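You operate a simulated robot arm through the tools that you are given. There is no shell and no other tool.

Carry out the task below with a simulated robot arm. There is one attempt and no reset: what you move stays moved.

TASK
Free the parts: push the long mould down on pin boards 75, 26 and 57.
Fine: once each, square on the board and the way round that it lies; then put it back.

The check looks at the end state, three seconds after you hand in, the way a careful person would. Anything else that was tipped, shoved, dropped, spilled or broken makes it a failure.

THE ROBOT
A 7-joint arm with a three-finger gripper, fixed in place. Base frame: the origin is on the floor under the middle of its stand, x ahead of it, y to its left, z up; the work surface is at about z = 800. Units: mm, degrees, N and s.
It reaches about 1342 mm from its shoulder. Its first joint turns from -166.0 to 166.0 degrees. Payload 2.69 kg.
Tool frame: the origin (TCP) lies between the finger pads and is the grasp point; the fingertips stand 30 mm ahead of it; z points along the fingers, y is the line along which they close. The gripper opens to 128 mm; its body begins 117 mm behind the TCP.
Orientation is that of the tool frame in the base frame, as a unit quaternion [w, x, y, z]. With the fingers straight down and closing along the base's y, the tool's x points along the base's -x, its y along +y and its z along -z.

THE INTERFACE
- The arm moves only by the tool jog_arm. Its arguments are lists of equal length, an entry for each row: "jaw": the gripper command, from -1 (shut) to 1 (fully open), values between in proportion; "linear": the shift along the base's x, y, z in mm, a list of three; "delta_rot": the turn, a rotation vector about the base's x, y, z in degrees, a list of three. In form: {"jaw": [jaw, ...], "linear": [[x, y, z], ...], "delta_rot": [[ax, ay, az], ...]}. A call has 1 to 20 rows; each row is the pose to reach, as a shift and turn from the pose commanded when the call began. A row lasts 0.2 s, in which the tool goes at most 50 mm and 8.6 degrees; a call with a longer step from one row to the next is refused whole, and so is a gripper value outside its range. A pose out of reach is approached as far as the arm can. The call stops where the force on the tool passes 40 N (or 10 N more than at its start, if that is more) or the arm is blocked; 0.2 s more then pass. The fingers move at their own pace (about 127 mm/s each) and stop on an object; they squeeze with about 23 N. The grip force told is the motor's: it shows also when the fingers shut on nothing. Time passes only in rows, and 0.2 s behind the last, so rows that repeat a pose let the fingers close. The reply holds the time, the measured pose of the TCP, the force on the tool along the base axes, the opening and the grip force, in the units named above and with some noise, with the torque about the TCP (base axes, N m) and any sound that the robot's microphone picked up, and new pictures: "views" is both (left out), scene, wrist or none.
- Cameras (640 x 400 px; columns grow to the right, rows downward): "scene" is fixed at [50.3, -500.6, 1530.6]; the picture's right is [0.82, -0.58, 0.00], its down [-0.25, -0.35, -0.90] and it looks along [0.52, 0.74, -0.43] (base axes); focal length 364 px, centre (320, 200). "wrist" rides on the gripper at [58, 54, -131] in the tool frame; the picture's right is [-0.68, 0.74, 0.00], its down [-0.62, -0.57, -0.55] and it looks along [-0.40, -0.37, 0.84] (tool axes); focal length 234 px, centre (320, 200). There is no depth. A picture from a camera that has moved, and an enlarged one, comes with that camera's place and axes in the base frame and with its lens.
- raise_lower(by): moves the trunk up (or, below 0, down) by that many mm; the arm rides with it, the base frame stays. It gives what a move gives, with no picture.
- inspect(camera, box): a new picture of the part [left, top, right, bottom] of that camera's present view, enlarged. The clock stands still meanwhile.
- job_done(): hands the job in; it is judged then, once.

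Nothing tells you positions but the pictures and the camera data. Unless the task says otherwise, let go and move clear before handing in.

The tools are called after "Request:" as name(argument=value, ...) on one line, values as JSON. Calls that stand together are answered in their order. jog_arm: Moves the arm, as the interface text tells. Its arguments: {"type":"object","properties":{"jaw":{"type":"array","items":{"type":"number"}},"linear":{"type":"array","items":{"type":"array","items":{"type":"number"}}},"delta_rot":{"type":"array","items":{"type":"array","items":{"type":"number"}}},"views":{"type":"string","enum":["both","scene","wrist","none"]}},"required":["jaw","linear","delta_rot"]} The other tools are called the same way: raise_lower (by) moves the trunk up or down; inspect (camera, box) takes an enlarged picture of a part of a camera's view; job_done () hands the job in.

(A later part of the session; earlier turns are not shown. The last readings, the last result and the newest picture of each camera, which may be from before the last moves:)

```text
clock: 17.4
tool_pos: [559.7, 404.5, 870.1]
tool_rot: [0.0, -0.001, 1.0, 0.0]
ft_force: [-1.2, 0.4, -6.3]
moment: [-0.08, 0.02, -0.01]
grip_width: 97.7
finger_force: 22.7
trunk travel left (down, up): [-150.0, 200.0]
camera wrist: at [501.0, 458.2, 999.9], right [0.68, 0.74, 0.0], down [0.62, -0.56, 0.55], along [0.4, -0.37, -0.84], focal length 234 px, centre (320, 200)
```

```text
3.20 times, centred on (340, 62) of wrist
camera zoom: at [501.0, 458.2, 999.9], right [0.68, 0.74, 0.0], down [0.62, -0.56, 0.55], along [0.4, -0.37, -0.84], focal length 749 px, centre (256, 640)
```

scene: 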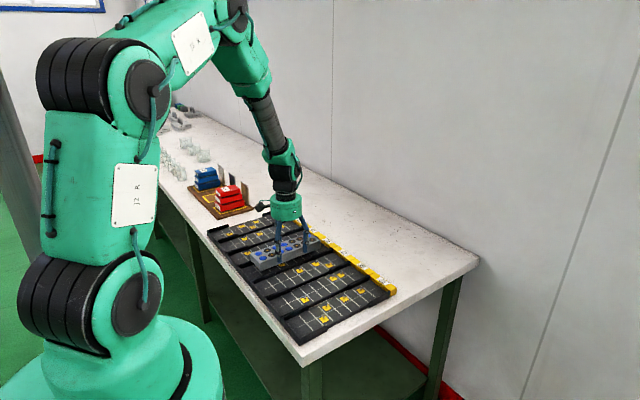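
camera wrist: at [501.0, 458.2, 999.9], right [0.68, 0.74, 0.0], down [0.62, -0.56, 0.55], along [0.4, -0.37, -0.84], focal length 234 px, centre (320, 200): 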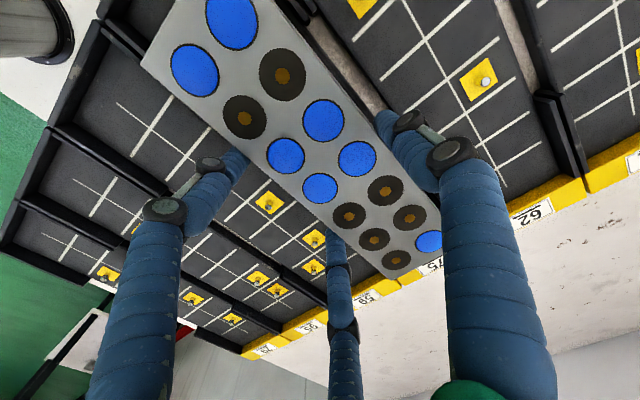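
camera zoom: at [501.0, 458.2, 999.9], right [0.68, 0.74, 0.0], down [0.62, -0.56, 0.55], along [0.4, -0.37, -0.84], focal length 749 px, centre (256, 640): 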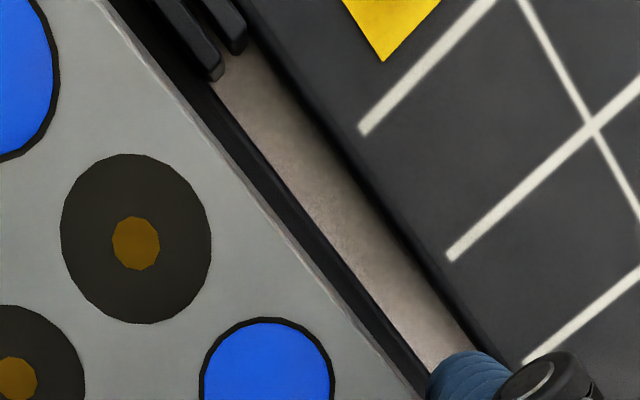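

Both cameras agree that the mould is centred over board 75 to within about 1 mm. I'll press straight down slowly until it bottoms or the force limit stops it.

Request:
jog_arm(jaw=[-1, -1, -1, -1, -1, -1, -1, -1, -1, -1, -1], linear=[[0, 0, -4], [0, 0, -7], [0, 0, -9], [0, 0, -11], [0, 0, -13], [0, 0, -15], [0, 0, -17], [0, 0, -19], [0, 0, -21], [0, 0, -23], [0, 0, -25]], delta_rot=[[0, 0, 0], [0, 0, 0], [0, 0, 0], [0, 0, 0], [0, 0, 0], [0, 0, 0], [0, 0, 0], [0, 0, 0], [0, 0, 0], [0, 0, 0], [0, 0, 0]], views="both")

Request:
inspect(camera="scene", box=[220, 210, 360, 300])

Request:
inspect(camera="wrist", box=[140, 0, 460, 290])

```text
clock: 19.8
tool_pos: [560.2, 405.4, 847.2]
tool_rot: [0.002, 0.001, 1.0, 0.001]
ft_force: [-1.5, -7.3, 31.7]
moment: [0.66, 0.09, 0.09]
grip_width: 98.6
finger_force: 22.7
trunk travel left (down, up): [-150.0, 200.0]
camera wrist: at [500.9, 457.6, 977.6], right [0.68, 0.74, 0.0], down [0.61, -0.57, 0.55], along [0.41, -0.37, -0.84], focal length 234 px, centre (320, 200)
```

scene: 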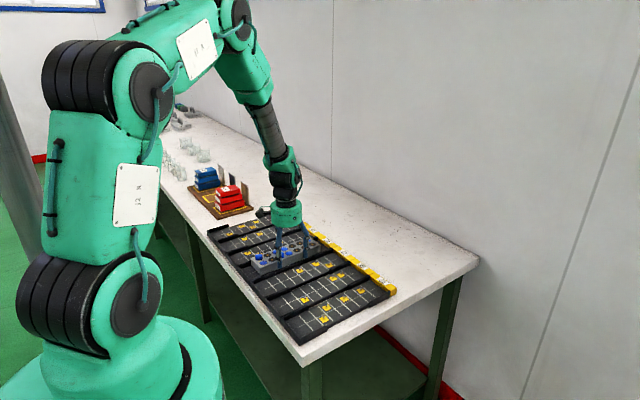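
wrist: 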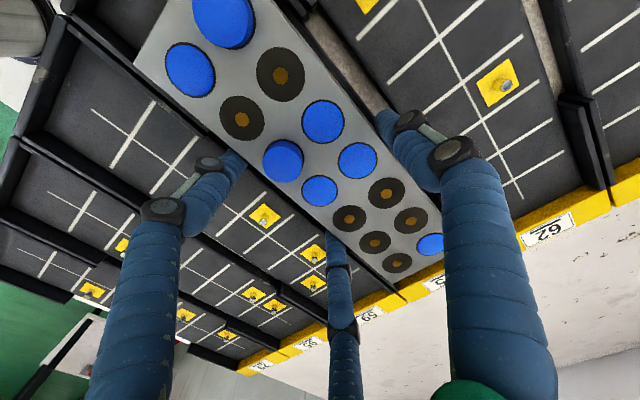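

```text
4.44 times, centred on (290, 255) of scene
camera zoom: at [50.3, -500.6, 1530.6], right [0.82, -0.58, 0.0], down [-0.25, -0.35, -0.9], along [0.52, 0.74, -0.43], focal length 1619 px, centre (453, -44)
```

zoom: 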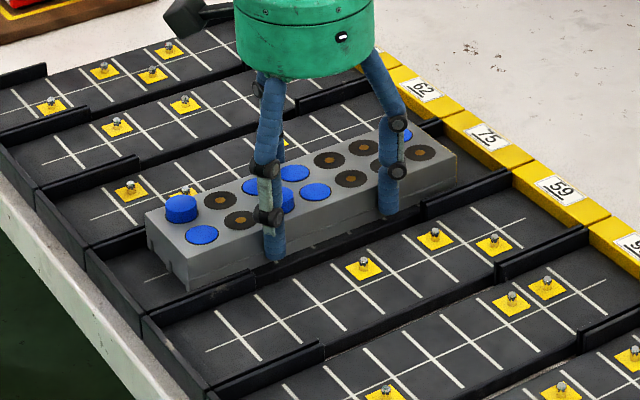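

```text
1.38 times, centred on (300, 145) of wrist
camera zoom: at [500.9, 457.6, 977.6], right [0.68, 0.74, 0.0], down [0.61, -0.57, 0.55], along [0.41, -0.37, -0.84], focal length 323 px, centre (348, 276)
```

zoom: 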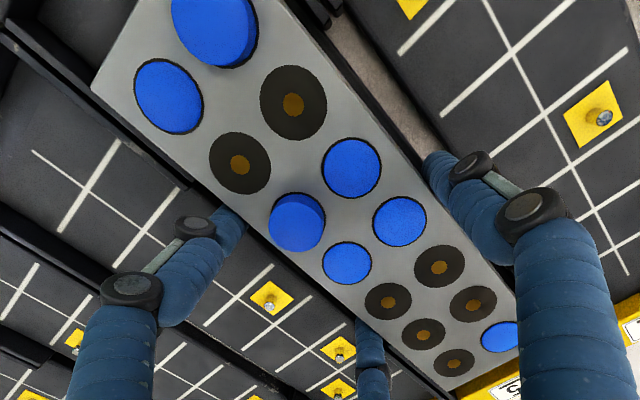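

Board 75 is pressed. Two blue parts popped up as expected, over pins 1-far and 3-near, and the mould is bottomed at about 32 N with a slip of about 3.5 mm up in the grip. I'll lift straight off gently and check the state.

Request:
jog_arm(jaw=[-1, -1, -1, -1, -1, -1, -1, -1, -1], linear=[[0, 0, 3], [0, 0, 6], [0, 0, 10], [0, 0, 15], [0, 0, 22], [0, 0, 32], [0, 0, 45], [0, 0, 58], [0, 0, 65]], delta_rot=[[0, 0, 0], [0, 0, 0], [0, 0, 0], [0, 0, 0], [0, 0, 0], [0, 0, 0], [0, 0, 0], [0, 0, 0], [0, 0, 0]], views="both")

Request:
inspect(camera="scene", box=[220, 190, 380, 300])

Request:
inspect(camera="wrist", box=[130, 0, 460, 290])

```text
clock: 21.8
tool_pos: [559.3, 404.9, 910.7]
tool_rot: [0.001, 0.0, 1.0, -0.001]
ft_force: [0.8, 0.4, -5.8]
moment: [-0.08, 0.0, -0.02]
grip_width: 98.5
finger_force: 23.3
trunk travel left (down, up): [-150.0, 200.0]
camera wrist: at [500.6, 458.1, 1040.3], right [0.68, 0.74, 0.0], down [0.62, -0.56, 0.55], along [0.4, -0.37, -0.84], focal length 234 px, centre (320, 200)
```

scene: 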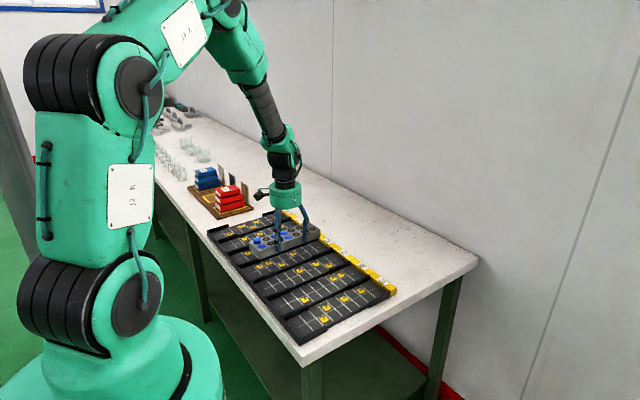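
wrist: 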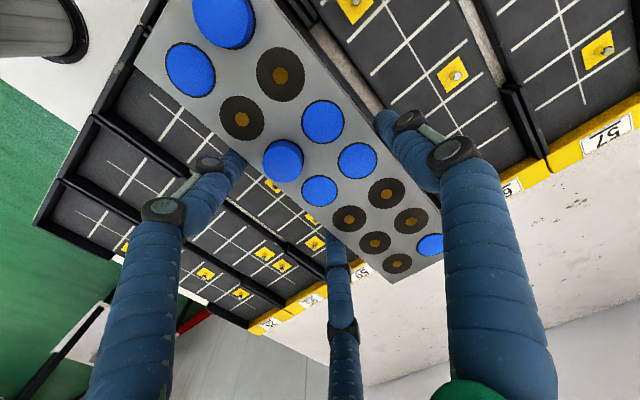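

```text
3.64 times, centred on (300, 245) of scene
camera zoom: at [50.3, -500.6, 1530.6], right [0.82, -0.58, 0.0], down [-0.25, -0.35, -0.9], along [0.52, 0.74, -0.43], focal length 1324 px, centre (393, 36)
```

zoom: 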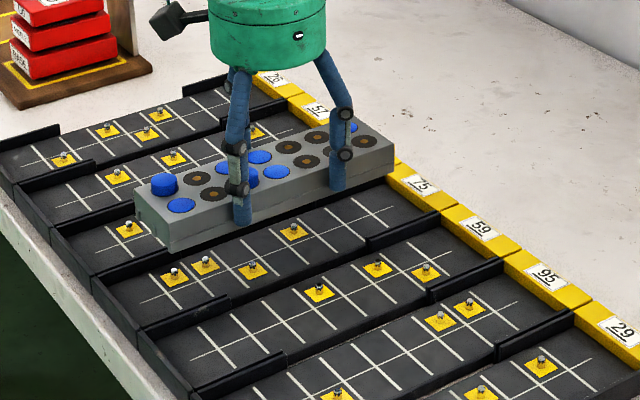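

```text
1.38 times, centred on (295, 145) of wrist
camera zoom: at [500.6, 458.1, 1040.3], right [0.68, 0.74, 0.0], down [0.62, -0.56, 0.55], along [0.4, -0.37, -0.84], focal length 323 px, centre (354, 276)
```

zoom: 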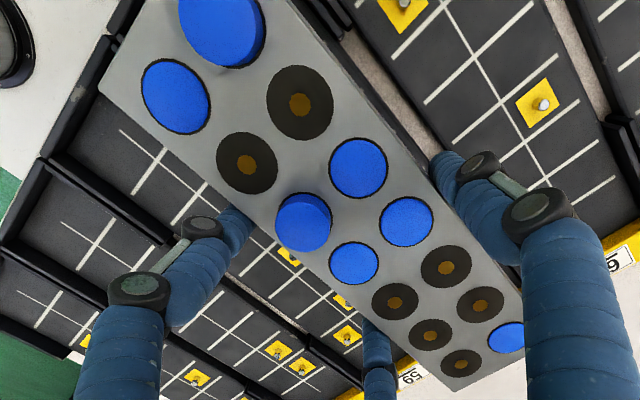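

The parts at 1-far and 3-near stay proud, and nothing else has moved. Next I'll fly to a point over board 57 with the same straight-down camera setup and measure its grid.

Request:
jog_arm(jaw=[-1, -1, -1, -1, -1, -1, -1, -1, -1, -1], linear=[[0, 0, 15], [2, 5, 35], [6, 20, 58], [12, 40, 80], [18, 62, 98], [24, 85, 109], [30, 108, 109], [36, 130, 109], [40, 147, 109], [40, 153.5, 109]], delta_rot=[[0, 0, 0], [0, 0, 0], [0, 0, 0], [0, 0, 0], [0, 0, 0], [0, 0, 0], [0, 0, 0], [0, 0, 0], [0, 0, 0], [0, 0, 0]], views="wrist")

Request:
inspect(camera="wrist", box=[240, 0, 440, 125])

```text
clock: 24.0
tool_pos: [599.8, 557.5, 1019.0]
tool_rot: [0.0, 0.0, 1.0, -0.001]
ft_force: [0.0, -0.2, -5.0]
moment: [-0.1, 0.01, -0.01]
grip_width: 98.0
finger_force: 23.4
trunk travel left (down, up): [-150.0, 200.0]
camera wrist: at [541.1, 611.3, 1149.0], right [0.68, 0.74, 0.0], down [0.62, -0.56, 0.55], along [0.4, -0.37, -0.84], focal length 234 px, centre (320, 200)
```

wrist: 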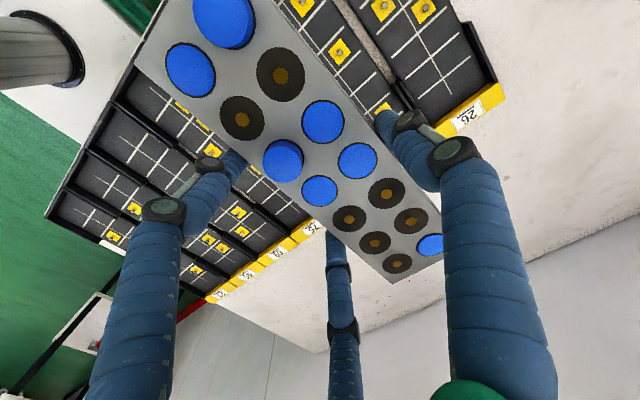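

```text
3.20 times, centred on (340, 62) of wrist
camera zoom: at [541.1, 611.3, 1149.0], right [0.68, 0.74, 0.0], down [0.62, -0.56, 0.55], along [0.4, -0.37, -0.84], focal length 749 px, centre (256, 640)
```

zoom: 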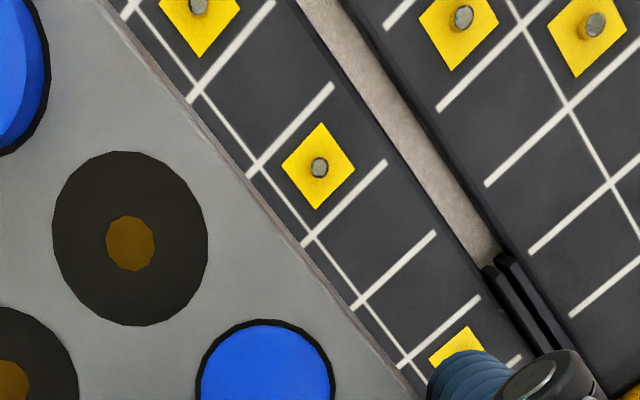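

Board 57's grid centre comes out at about (561.3, 609.5). I'll move to hover just above its pins and check alignment.

Request:
jog_arm(jaw=[-1, -1, -1, -1, -1, -1, -1, -1], linear=[[-12, 12, -20], [-25, 25, -45], [-39.7, 37.1, -72], [-39.7, 37.1, -100], [-39.7, 37.1, -122], [-39.7, 37.1, -138], [-39.7, 37.1, -147], [-39.7, 37.1, -149]], delta_rot=[[0, 0, 0], [0, 0, 0], [0, 0, 0], [0, 0, 0], [0, 0, 0], [0, 0, 0], [0, 0, 0], [0, 0, 0]], views="both")

Request:
inspect(camera="scene", box=[190, 180, 340, 280])

Request:
inspect(camera="wrist", box=[80, 0, 280, 125])

Request:
inspect(camera="wrist", box=[240, 0, 440, 125])

```text
clock: 25.8
tool_pos: [559.9, 596.1, 870.0]
tool_rot: [0.0, 0.0, 1.0, 0.0]
ft_force: [0.7, 0.3, -4.9]
moment: [-0.07, 0.03, -0.01]
grip_width: 98.0
finger_force: 23.0
trunk travel left (down, up): [-150.0, 200.0]
camera wrist: at [500.9, 648.7, 1000.0], right [0.68, 0.74, 0.0], down [0.62, -0.57, 0.55], along [0.4, -0.37, -0.84], focal length 234 px, centre (320, 200)
```

scene: 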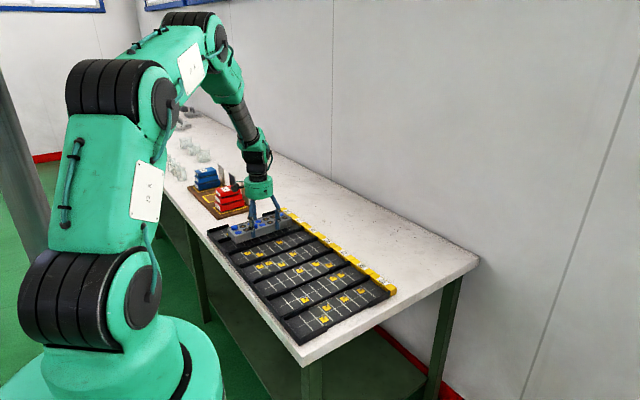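
wrist: 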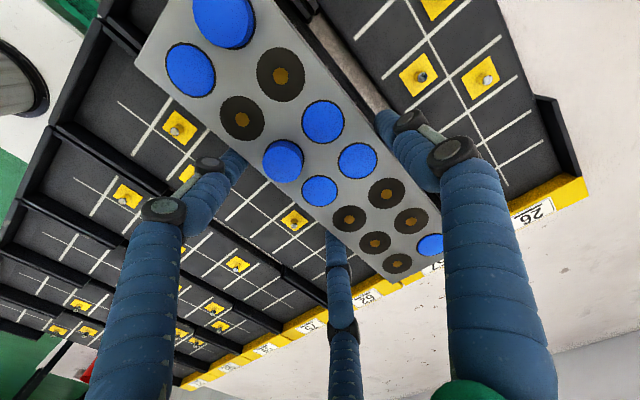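

```text
4.00 times, centred on (265, 230) of scene
camera zoom: at [50.3, -500.6, 1530.6], right [0.82, -0.58, 0.0], down [-0.25, -0.35, -0.9], along [0.52, 0.74, -0.43], focal length 1457 px, centre (540, 80)
```

zoom: 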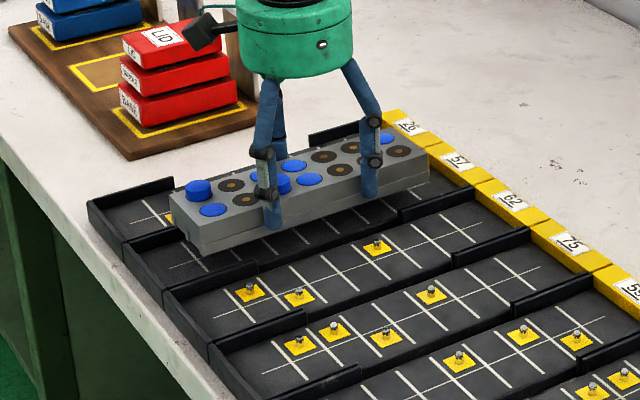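

```text
3.20 times, centred on (180, 62) of wrist
camera zoom: at [500.9, 648.7, 1000.0], right [0.68, 0.74, 0.0], down [0.62, -0.57, 0.55], along [0.4, -0.37, -0.84], focal length 749 px, centre (768, 640)
```

zoom: 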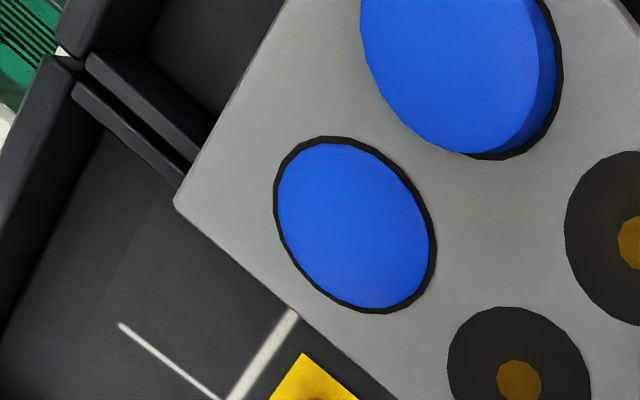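

```text
3.20 times, centred on (340, 62) of wrist
camera zoom: at [500.9, 648.7, 1000.0], right [0.68, 0.74, 0.0], down [0.62, -0.57, 0.55], along [0.4, -0.37, -0.84], focal length 749 px, centre (256, 640)
```

zoom: 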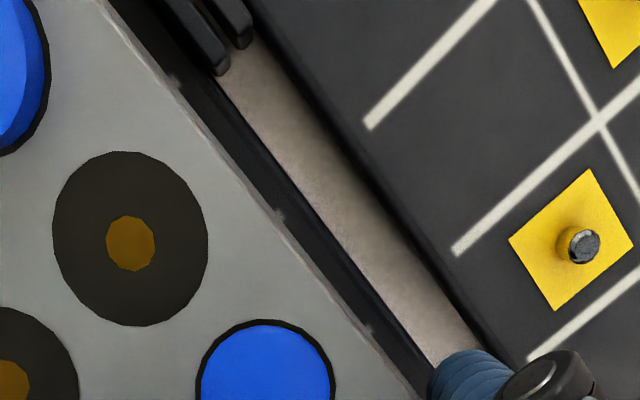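

Alignment over board 57 matches what worked on board 75. I'll press down, stopping about 1 mm less deep this time to limit grip slip.

Request:
jog_arm(jaw=[-1, -1, -1, -1, -1, -1, -1, -1, -1, -1, -1], linear=[[0, 0, -4], [0, 0, -7], [0, 0, -9], [0, 0, -11], [0, 0, -13], [0, 0, -15], [0, 0, -17], [0, 0, -19], [0, 0, -21], [0, 0, -23], [0, 0, -24]], delta_rot=[[0, 0, 0], [0, 0, 0], [0, 0, 0], [0, 0, 0], [0, 0, 0], [0, 0, 0], [0, 0, 0], [0, 0, 0], [0, 0, 0], [0, 0, 0], [0, 0, 0]], views="both")

Request:
inspect(camera="scene", box=[190, 180, 340, 280])

Request:
inspect(camera="wrist", box=[130, 0, 460, 290])

```text
clock: 28.2
tool_pos: [559.4, 596.0, 846.7]
tool_rot: [0.0, 0.0, 1.0, 0.0]
ft_force: [-3.1, -2.9, 9.1]
moment: [-0.2, 1.04, 0.22]
grip_width: 98.3
finger_force: 23.5
trunk travel left (down, up): [-150.0, 200.0]
camera wrist: at [501.0, 648.3, 977.6], right [0.68, 0.74, 0.0], down [0.62, -0.57, 0.55], along [0.4, -0.37, -0.84], focal length 234 px, centre (320, 200)
```

scene: 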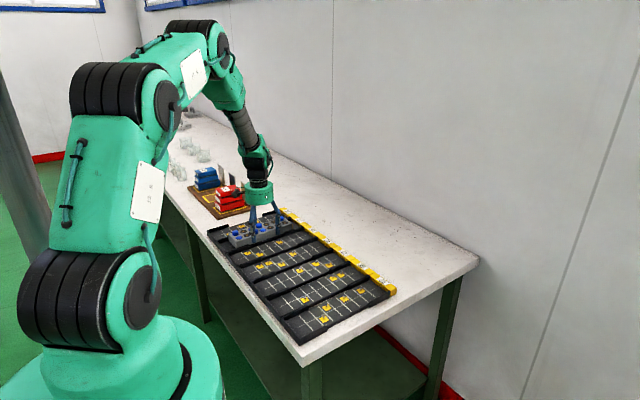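
wrist: 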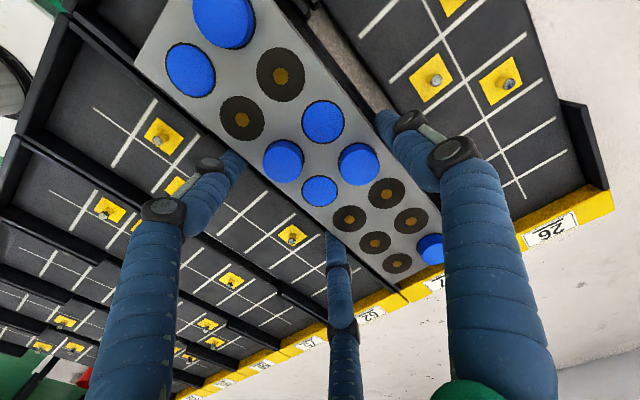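

```text
4.00 times, centred on (265, 230) of scene
camera zoom: at [50.3, -500.6, 1530.6], right [0.82, -0.58, 0.0], down [-0.25, -0.35, -0.9], along [0.52, 0.74, -0.43], focal length 1457 px, centre (540, 80)
```

zoom: 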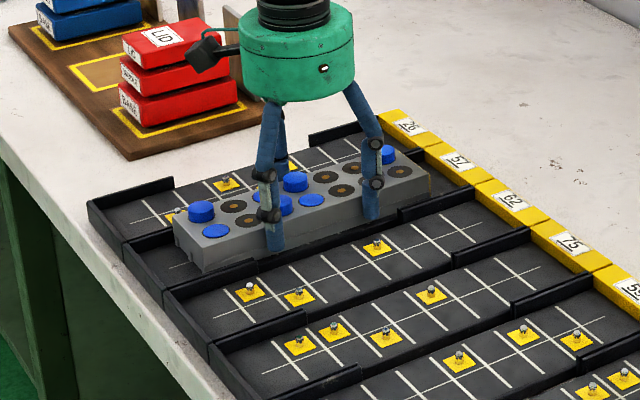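

```text
1.38 times, centred on (295, 145) of wrist
camera zoom: at [501.0, 648.3, 977.6], right [0.68, 0.74, 0.0], down [0.62, -0.57, 0.55], along [0.4, -0.37, -0.84], focal length 323 px, centre (354, 276)
```

zoom: 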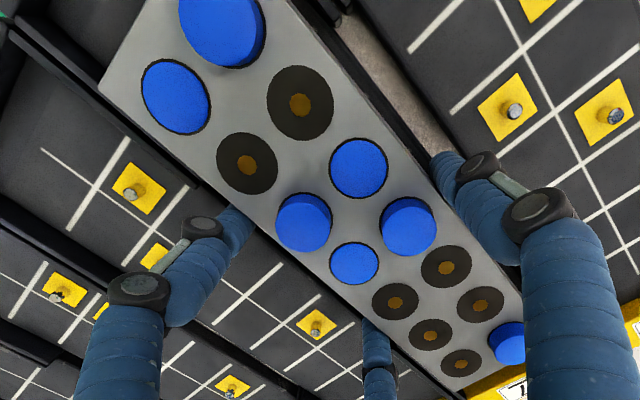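

Parts 4-far and 7-far have popped, but the force is only 9 N and uneven, so the mould may not be fully seated. Without lifting, I'll continue the same press about 1.3 mm further to bottom it squarely.

Request:
jog_arm(jaw=[-1, -1, -1], linear=[[0, 0, -0.6], [0, 0, -1.3], [0, 0, -1.3]], delta_rot=[[0, 0, 0], [0, 0, 0], [0, 0, 0]], views="both")

Request:
inspect(camera="scene", box=[220, 200, 310, 260])

Request:
inspect(camera="wrist", box=[130, 0, 460, 290])

```text
clock: 29.0
tool_pos: [559.4, 595.8, 848.4]
tool_rot: [0.001, 0.0, 1.0, 0.001]
ft_force: [-2.8, -4.0, 22.7]
moment: [0.19, 0.15, 0.38]
grip_width: 98.7
finger_force: 22.6
trunk travel left (down, up): [-150.0, 200.0]
camera wrist: at [500.8, 648.1, 976.9], right [0.68, 0.74, 0.0], down [0.61, -0.57, 0.55], along [0.41, -0.37, -0.84], focal length 234 px, centre (320, 200)
```

scene: 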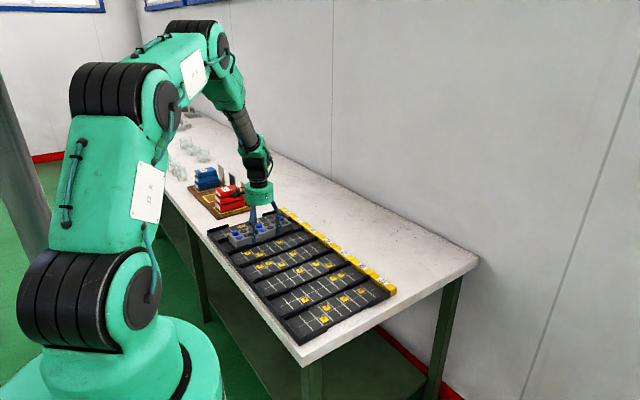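
wrist: 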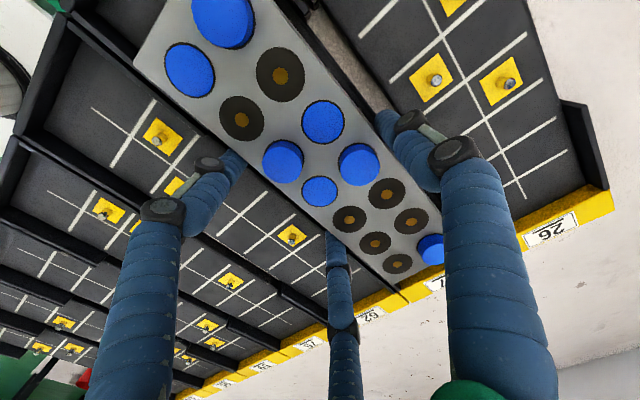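

```text
6.67 times, centred on (265, 230) of scene
camera zoom: at [50.3, -500.6, 1530.6], right [0.82, -0.58, 0.0], down [-0.25, -0.35, -0.9], along [0.52, 0.74, -0.43], focal length 2428 px, centre (687, 0)
```

zoom: 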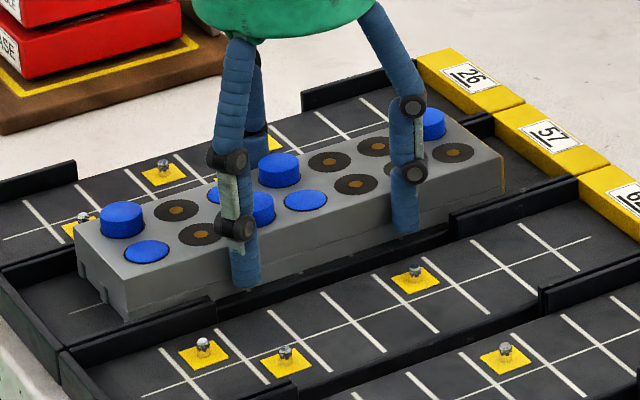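

```text
1.38 times, centred on (295, 145) of wrist
camera zoom: at [500.8, 648.1, 976.9], right [0.68, 0.74, 0.0], down [0.61, -0.57, 0.55], along [0.41, -0.37, -0.84], focal length 323 px, centre (354, 276)
```

zoom: 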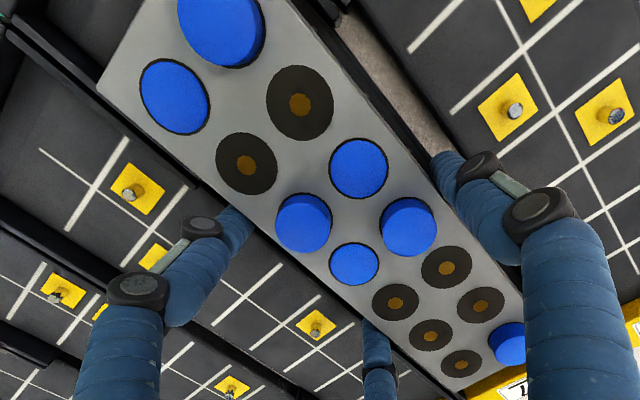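

Board 57 is fully seated at 23 N with the load balanced, and parts 4-far and 7-far are freed. I'll lift straight off, then go up to the measuring point for board 26.

Request:
jog_arm(jaw=[-1, -1, -1, -1, -1, -1, -1, -1, -1, -1, -1, -1, -1, -1, -1], linear=[[0, 0, 3], [0, 0, 6], [0, 0, 10], [0, 0, 15], [0, 0, 22], [0, 0, 32], [0, 0, 46], [0, 0, 62], [4, 6, 80], [10, 15, 100], [18, 26, 122], [26, 38, 145], [34, 49, 164], [39.7, 57.9, 174.3], [39.7, 57.9, 174.3]], delta_rot=[[0, 0, 0], [0, 0, 0], [0, 0, 0], [0, 0, 0], [0, 0, 0], [0, 0, 0], [0, 0, 0], [0, 0, 0], [0, 0, 0], [0, 0, 0], [0, 0, 0], [0, 0, 0], [0, 0, 0], [0, 0, 0], [0, 0, 0]], views="both")

Request:
inspect(camera="wrist", box=[240, 0, 440, 125])

Request:
inspect(camera="wrist", box=[130, 0, 460, 290])

Request:
inspect(camera="scene", box=[180, 140, 400, 350])

```text
clock: 32.2
tool_pos: [599.4, 654.9, 1020.0]
tool_rot: [0.0, 0.0, 1.0, 0.001]
ft_force: [-0.1, 0.4, -5.4]
moment: [-0.1, -0.03, -0.04]
grip_width: 98.2
finger_force: 22.8
trunk travel left (down, up): [-150.0, 200.0]
camera wrist: at [540.7, 707.1, 1149.7], right [0.68, 0.74, 0.0], down [0.62, -0.56, 0.55], along [0.4, -0.37, -0.84], focal length 234 px, centre (320, 200)
```

scene: 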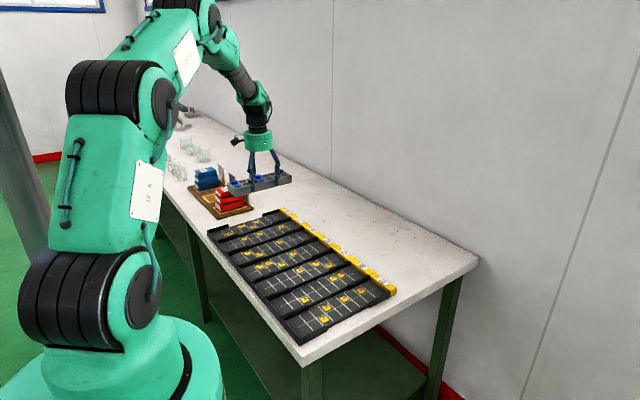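
wrist: 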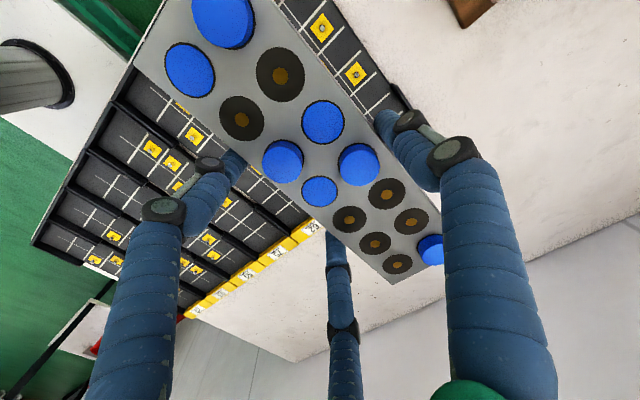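

```text
3.20 times, centred on (340, 62) of wrist
camera zoom: at [540.7, 707.1, 1149.7], right [0.68, 0.74, 0.0], down [0.62, -0.56, 0.55], along [0.4, -0.37, -0.84], focal length 749 px, centre (256, 640)
```

zoom: 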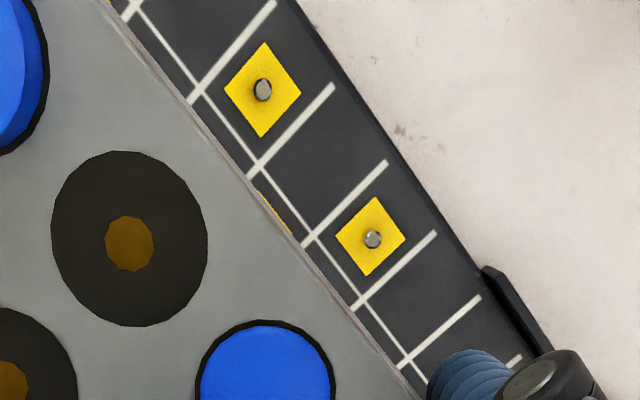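

```text
1.38 times, centred on (295, 145) of wrist
camera zoom: at [540.7, 707.1, 1149.7], right [0.68, 0.74, 0.0], down [0.62, -0.56, 0.55], along [0.4, -0.37, -0.84], focal length 323 px, centre (354, 276)
```

zoom: 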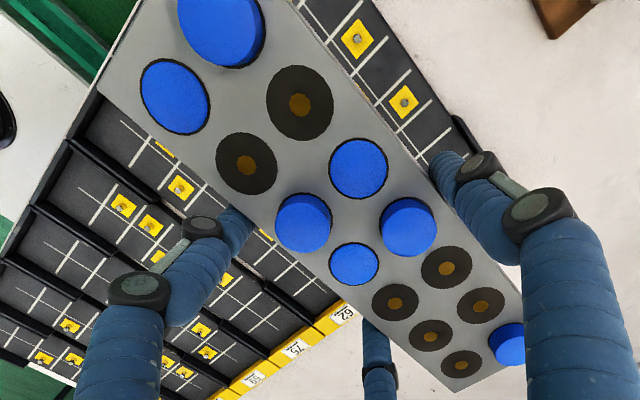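

```text
1.90 times, centred on (290, 245) of scene
camera zoom: at [50.3, -500.6, 1530.6], right [0.82, -0.58, 0.0], down [-0.25, -0.35, -0.9], along [0.52, 0.74, -0.43], focal length 694 px, centre (377, 114)
```

zoom: 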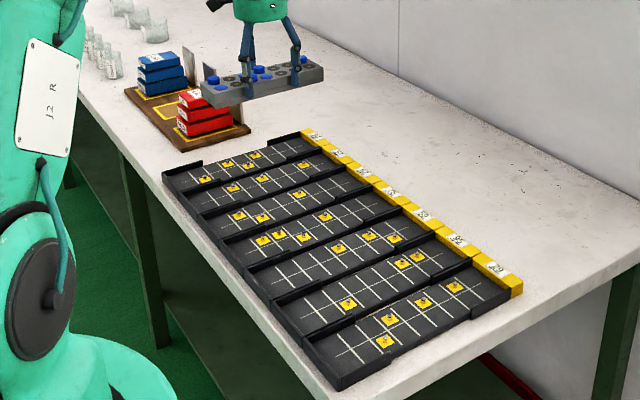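

Board 26's grid shows in the same place as board 57's did, so its centre is at about (561.3, 704.5). Its pins 1-near, 3-far and 4-near match the three parts still down. I'll hover just above it and check.

Request:
jog_arm(jaw=[-1, -1, -1, -1, -1, -1, -1, -1], linear=[[-12, 12, -20], [-25, 25, -45], [-39.7, 37.1, -72], [-39.7, 37.1, -100], [-39.7, 37.1, -122], [-39.7, 37.1, -138], [-39.7, 37.1, -147], [-39.7, 37.1, -149]], delta_rot=[[0, 0, 0], [0, 0, 0], [0, 0, 0], [0, 0, 0], [0, 0, 0], [0, 0, 0], [0, 0, 0], [0, 0, 0]], views="both")

Request:
inspect(camera="scene", box=[180, 160, 330, 260])

Request:
inspect(camera="wrist", box=[80, 0, 280, 125])

Request:
inspect(camera="wrist", box=[240, 0, 440, 125])

```text
clock: 34.0
tool_pos: [559.1, 691.0, 869.5]
tool_rot: [0.0, 0.0, 1.0, 0.001]
ft_force: [0.1, 0.1, -5.6]
moment: [-0.08, -0.01, -0.02]
grip_width: 98.2
finger_force: 23.4
trunk travel left (down, up): [-150.0, 200.0]
camera wrist: at [500.7, 743.3, 999.4], right [0.68, 0.74, 0.0], down [0.62, -0.56, 0.55], along [0.4, -0.37, -0.84], focal length 234 px, centre (320, 200)
```

scene: 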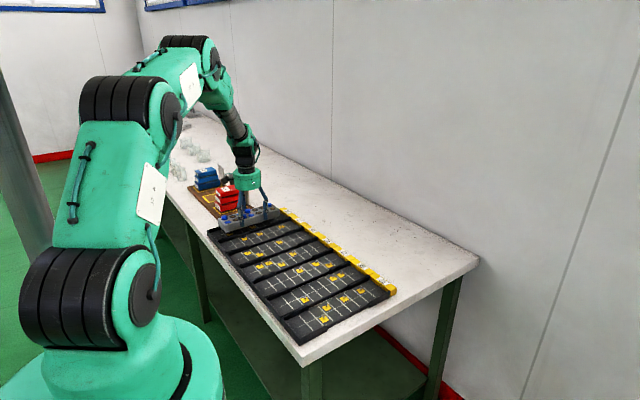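
wrist: 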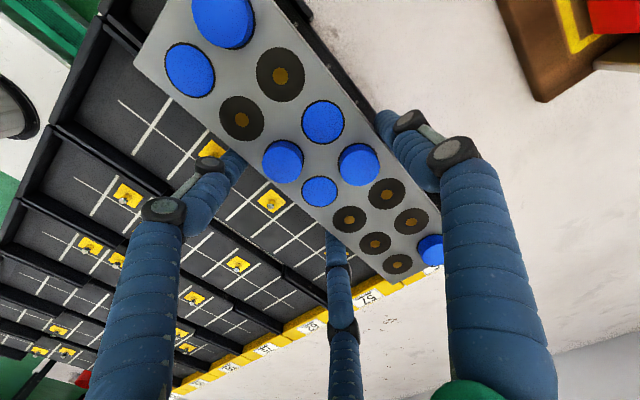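

```text
4.00 times, centred on (255, 210) of scene
camera zoom: at [50.3, -500.6, 1530.6], right [0.82, -0.58, 0.0], down [-0.25, -0.35, -0.9], along [0.52, 0.74, -0.43], focal length 1457 px, centre (580, 160)
```

zoom: 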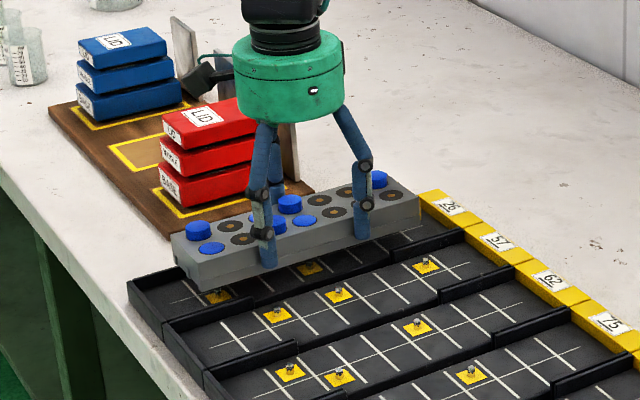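

```text
3.20 times, centred on (180, 62) of wrist
camera zoom: at [500.7, 743.3, 999.4], right [0.68, 0.74, 0.0], down [0.62, -0.56, 0.55], along [0.4, -0.37, -0.84], focal length 749 px, centre (768, 640)
```

zoom: 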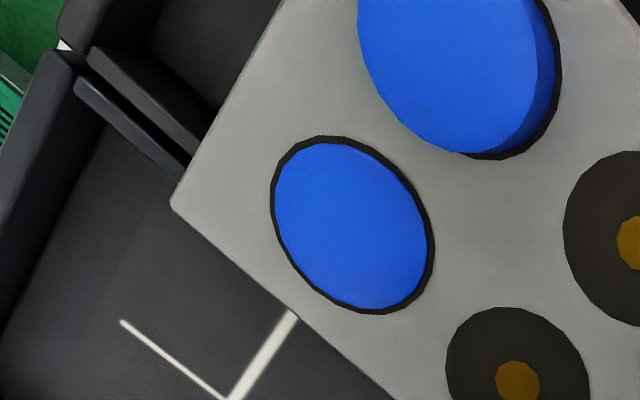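

```text
3.20 times, centred on (340, 62) of wrist
camera zoom: at [500.7, 743.3, 999.4], right [0.68, 0.74, 0.0], down [0.62, -0.56, 0.55], along [0.4, -0.37, -0.84], focal length 749 px, centre (256, 640)
```

zoom: 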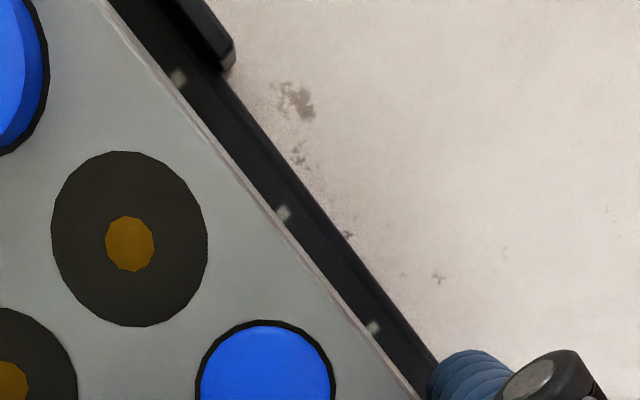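

Alignment over board 26 looks identical to board 57, and the gripper is well clear of the red stack. I'll press straight down to the same seated depth.

Request:
jog_arm(jaw=[-1, -1, -1, -1, -1, -1, -1, -1, -1, -1, -1, -1], linear=[[0, 0, -4], [0, 0, -7], [0, 0, -9], [0, 0, -11], [0, 0, -13], [0, 0, -15], [0, 0, -17], [0, 0, -19], [0, 0, -21], [0, 0, -23], [0, 0, -24.5], [0, 0, -25.5]], delta_rot=[[0, 0, 0], [0, 0, 0], [0, 0, 0], [0, 0, 0], [0, 0, 0], [0, 0, 0], [0, 0, 0], [0, 0, 0], [0, 0, 0], [0, 0, 0], [0, 0, 0], [0, 0, 0]], views="both")

Request:
inspect(camera="scene", box=[200, 180, 310, 255])

Request:
inspect(camera="wrist", box=[130, 0, 460, 290])

```text
clock: 36.6
tool_pos: [559.4, 690.6, 848.0]
tool_rot: [0.0, 0.001, 1.0, 0.001]
ft_force: [-4.8, -4.1, 14.7]
moment: [-0.23, 0.79, 0.19]
grip_width: 98.5
finger_force: 23.1
trunk travel left (down, up): [-150.0, 200.0]
camera wrist: at [500.6, 743.4, 976.9], right [0.68, 0.74, 0.0], down [0.62, -0.57, 0.55], along [0.41, -0.37, -0.84], focal length 234 px, centre (320, 200)
```

scene: 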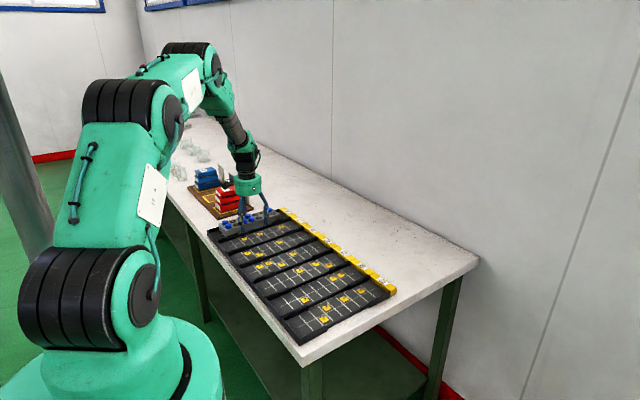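
wrist: 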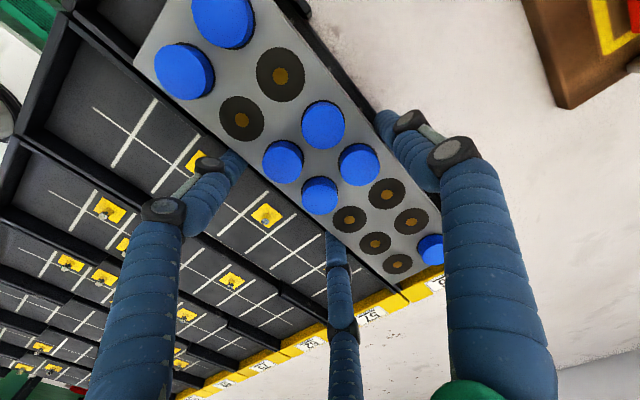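

```text
5.33 times, centred on (255, 218) of scene
camera zoom: at [50.3, -500.6, 1530.6], right [0.82, -0.58, 0.0], down [-0.25, -0.35, -0.9], along [0.52, 0.74, -0.43], focal length 1942 px, centre (667, 107)
```

zoom: 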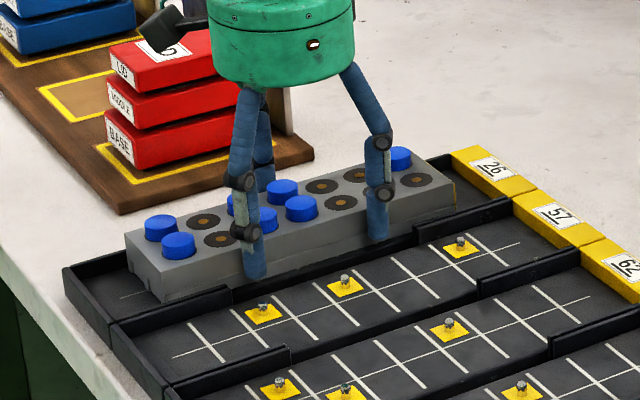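

```text
1.38 times, centred on (295, 145) of wrist
camera zoom: at [500.6, 743.4, 976.9], right [0.68, 0.74, 0.0], down [0.62, -0.57, 0.55], along [0.41, -0.37, -0.84], focal length 323 px, centre (354, 276)
```

zoom: 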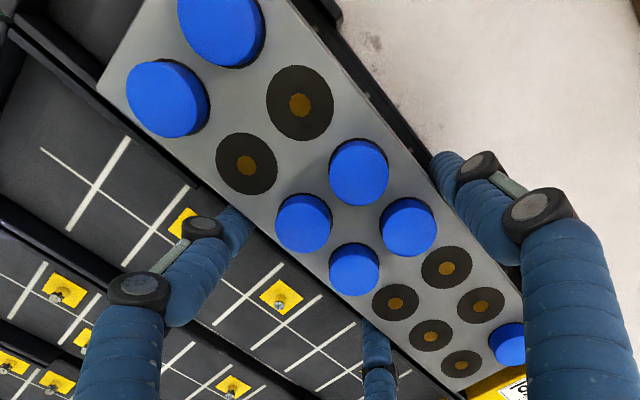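

All seven parts have now popped. The force is 15 N and still a little heavy at one end, so I'll finish this same press with a further 0.8 mm to seat it evenly.

Request:
jog_arm(jaw=[-1, -1, -1], linear=[[0, 0, -0.5], [0, 0, -0.9], [0, 0, -0.9]], delta_rot=[[0, 0, 0], [0, 0, 0], [0, 0, 0]], views="wrist")

```text
clock: 37.4
tool_pos: [559.7, 690.5, 845.9]
tool_rot: [0.0, 0.0, 1.0, 0.001]
ft_force: [-2.1, -2.7, 21.0]
moment: [0.21, 0.13, 0.23]
grip_width: 98.5
finger_force: 22.8
trunk travel left (down, up): [-150.0, 200.0]
camera wrist: at [500.7, 743.3, 975.7], right [0.68, 0.74, 0.0], down [0.62, -0.57, 0.55], along [0.41, -0.37, -0.84], focal length 234 px, centre (320, 200)
```

wrist: 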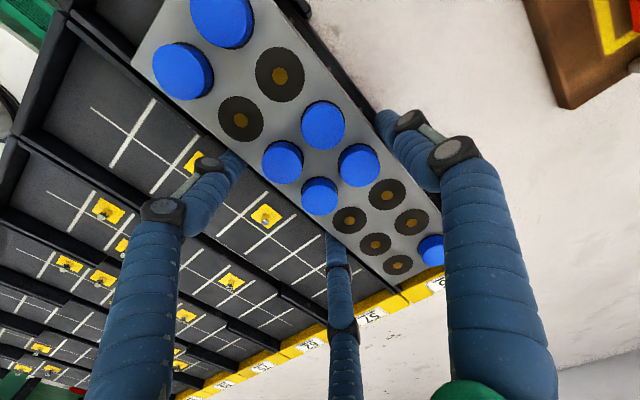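

Board 26 is seated at 21 N with the load balanced. I'll lift straight off, gently and high enough to carry the mould back.

Request:
jog_arm(jaw=[-1, -1, -1, -1, -1, -1, -1, -1, -1, -1, -1, -1, -1], linear=[[0, 0, 3], [0, 0, 6], [0, 0, 10], [0, 0, 15], [0, 0, 22], [0, 0, 32], [0, 0, 46], [0, 0, 62], [0, 0, 80], [0, 0, 98], [0, 0, 114], [0, 0, 124], [0, 0, 126]], delta_rot=[[0, 0, 0], [0, 0, 0], [0, 0, 0], [0, 0, 0], [0, 0, 0], [0, 0, 0], [0, 0, 0], [0, 0, 0], [0, 0, 0], [0, 0, 0], [0, 0, 0], [0, 0, 0], [0, 0, 0]], views="both")

Request:
inspect(camera="scene", box=[180, 130, 400, 340])

Request:
inspect(camera="wrist", box=[130, 0, 460, 290])

```text
clock: 40.2
tool_pos: [559.0, 691.3, 968.8]
tool_rot: [0.0, 0.0, 1.0, 0.0]
ft_force: [-1.4, 0.7, -5.5]
moment: [-0.04, 0.02, -0.02]
grip_width: 98.4
finger_force: 23.1
trunk travel left (down, up): [-150.0, 200.0]
camera wrist: at [501.1, 743.6, 1099.6], right [0.68, 0.74, 0.0], down [0.62, -0.56, 0.55], along [0.4, -0.37, -0.84], focal length 234 px, centre (320, 200)
```

scene: 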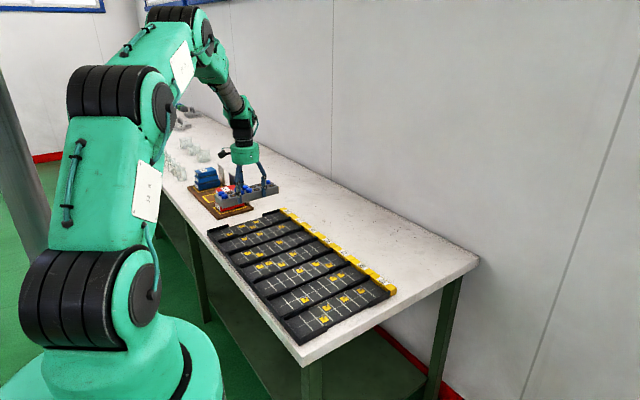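
wrist: 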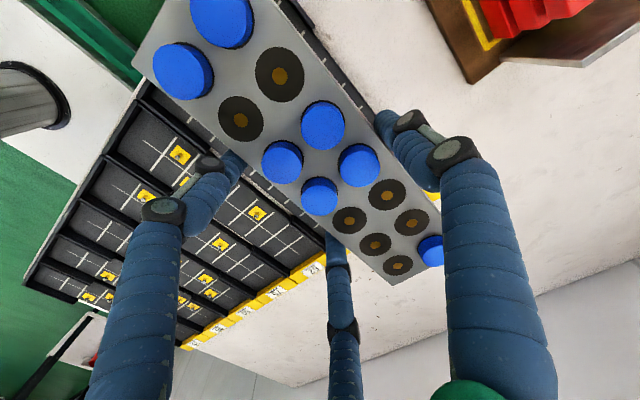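

```text
1.90 times, centred on (290, 235) of scene
camera zoom: at [50.3, -500.6, 1530.6], right [0.82, -0.58, 0.0], down [-0.25, -0.35, -0.9], along [0.52, 0.74, -0.43], focal length 694 px, centre (377, 133)
```

zoom: 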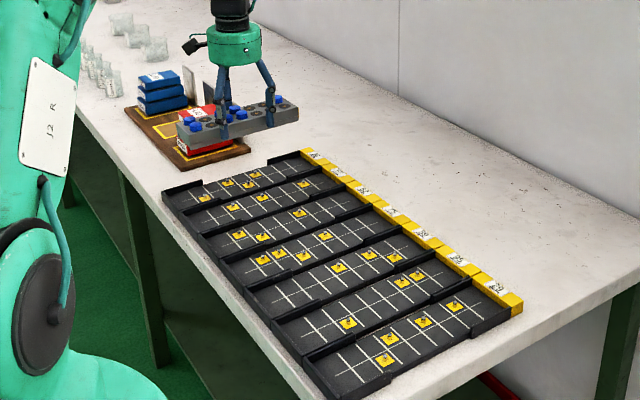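

```text
1.38 times, centred on (295, 145) of wrist
camera zoom: at [501.1, 743.6, 1099.6], right [0.68, 0.74, 0.0], down [0.62, -0.56, 0.55], along [0.4, -0.37, -0.84], focal length 323 px, centre (354, 276)
```

zoom: 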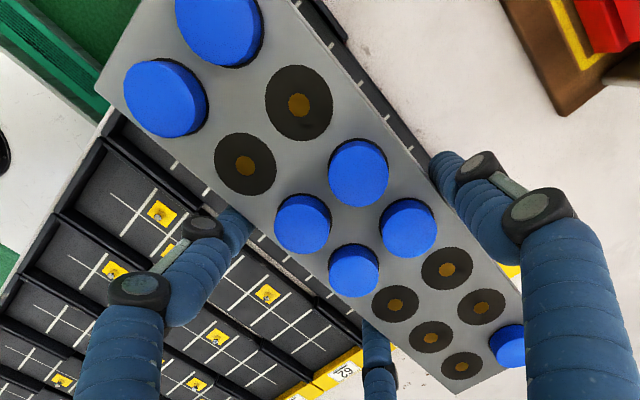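

All seven parts are freed and still in their pockets, and the boards are undisturbed. I'll carry the mould back over its original place, turning it -90° to its original heading.

Request:
jog_arm(jaw=[-1, -1, -1, -1, -1, -1, -1, -1, -1, -1, -1, -1, -1, -1, -1], linear=[[11.1, -10.7, 0], [30.4, -29.5, 0], [52.5, -51.0, 0], [74.6, -72.4, 0], [96.7, -93.9, 0], [118.9, -115.3, 0], [141, -136.8, 0], [163.1, -158.2, 0], [185.2, -179.7, 0], [207.3, -201.2, 0], [229.4, -222.6, 0], [248.8, -241.4, 0], [265.3, -257.5, 0], [276.4, -268.2, 0], [276.4, -268.2, 0]], delta_rot=[[0, 0, -3.6], [0, 0, -9.9], [0, 0, -17.1], [0, 0, -24.3], [0, 0, -31.5], [0, 0, -38.7], [0, 0, -45.9], [0, 0, -53.1], [0, 0, -60.3], [0, 0, -67.5], [0, 0, -74.7], [0, 0, -81], [0, 0, -86.4], [0, 0, -90], [0, 0, -90]], views="both")

Request:
inspect(camera="scene", box=[300, 160, 400, 260])

Request:
inspect(camera="wrist", box=[130, 0, 460, 290])

```text
clock: 43.4
tool_pos: [837.5, 423.3, 968.9]
tool_rot: [0.0, 0.707, 0.707, 0.0]
ft_force: [0.0, 0.8, -5.0]
moment: [0.0, 0.07, 0.0]
grip_width: 98.1
finger_force: 22.8
trunk travel left (down, up): [-150.0, 200.0]
camera wrist: at [889.8, 480.9, 1099.4], right [0.74, -0.68, 0.0], down [-0.57, -0.62, 0.55], along [-0.37, -0.4, -0.84], focal length 234 px, centre (320, 200)
```

scene: 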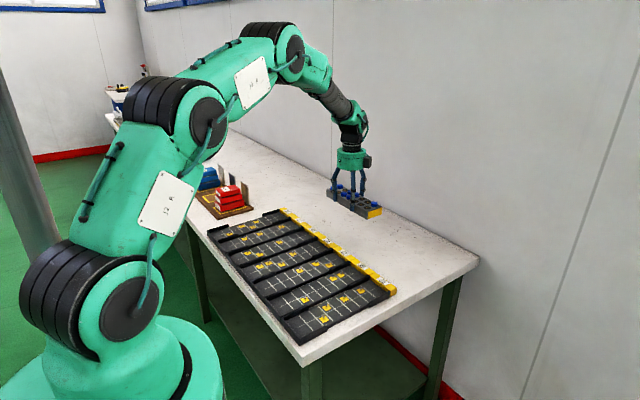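
wrist: 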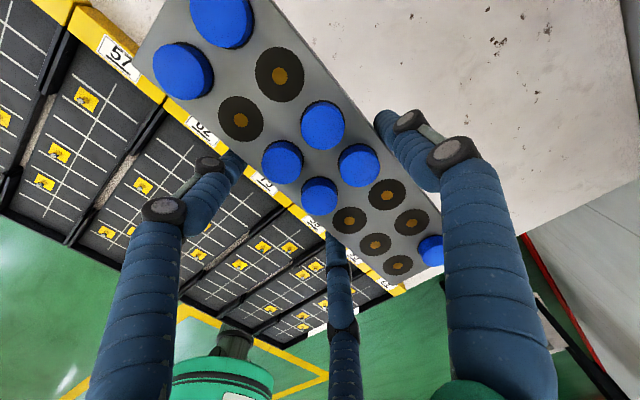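

```text
4.00 times, centred on (350, 210) of scene
camera zoom: at [50.3, -500.6, 1530.6], right [0.82, -0.58, 0.0], down [-0.25, -0.35, -0.9], along [0.52, 0.74, -0.43], focal length 1457 px, centre (200, 160)
```

zoom: 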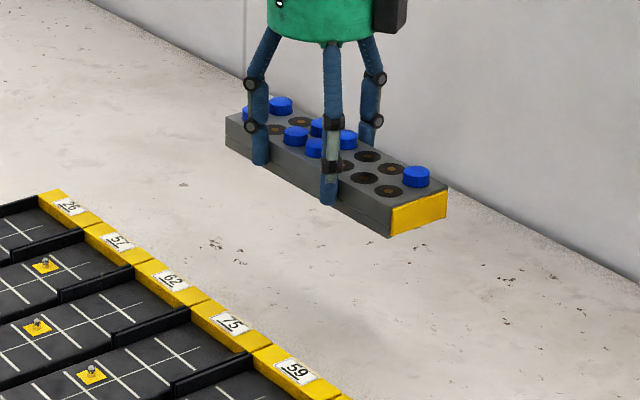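

```text
1.38 times, centred on (295, 145) of wrist
camera zoom: at [889.8, 480.9, 1099.4], right [0.74, -0.68, 0.0], down [-0.57, -0.62, 0.55], along [-0.37, -0.4, -0.84], focal length 323 px, centre (354, 276)
```

zoom: 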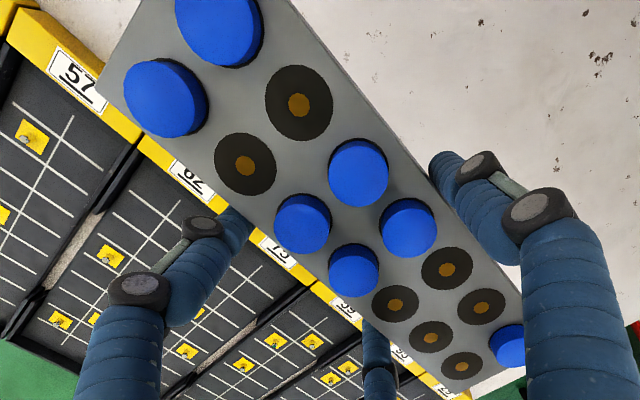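

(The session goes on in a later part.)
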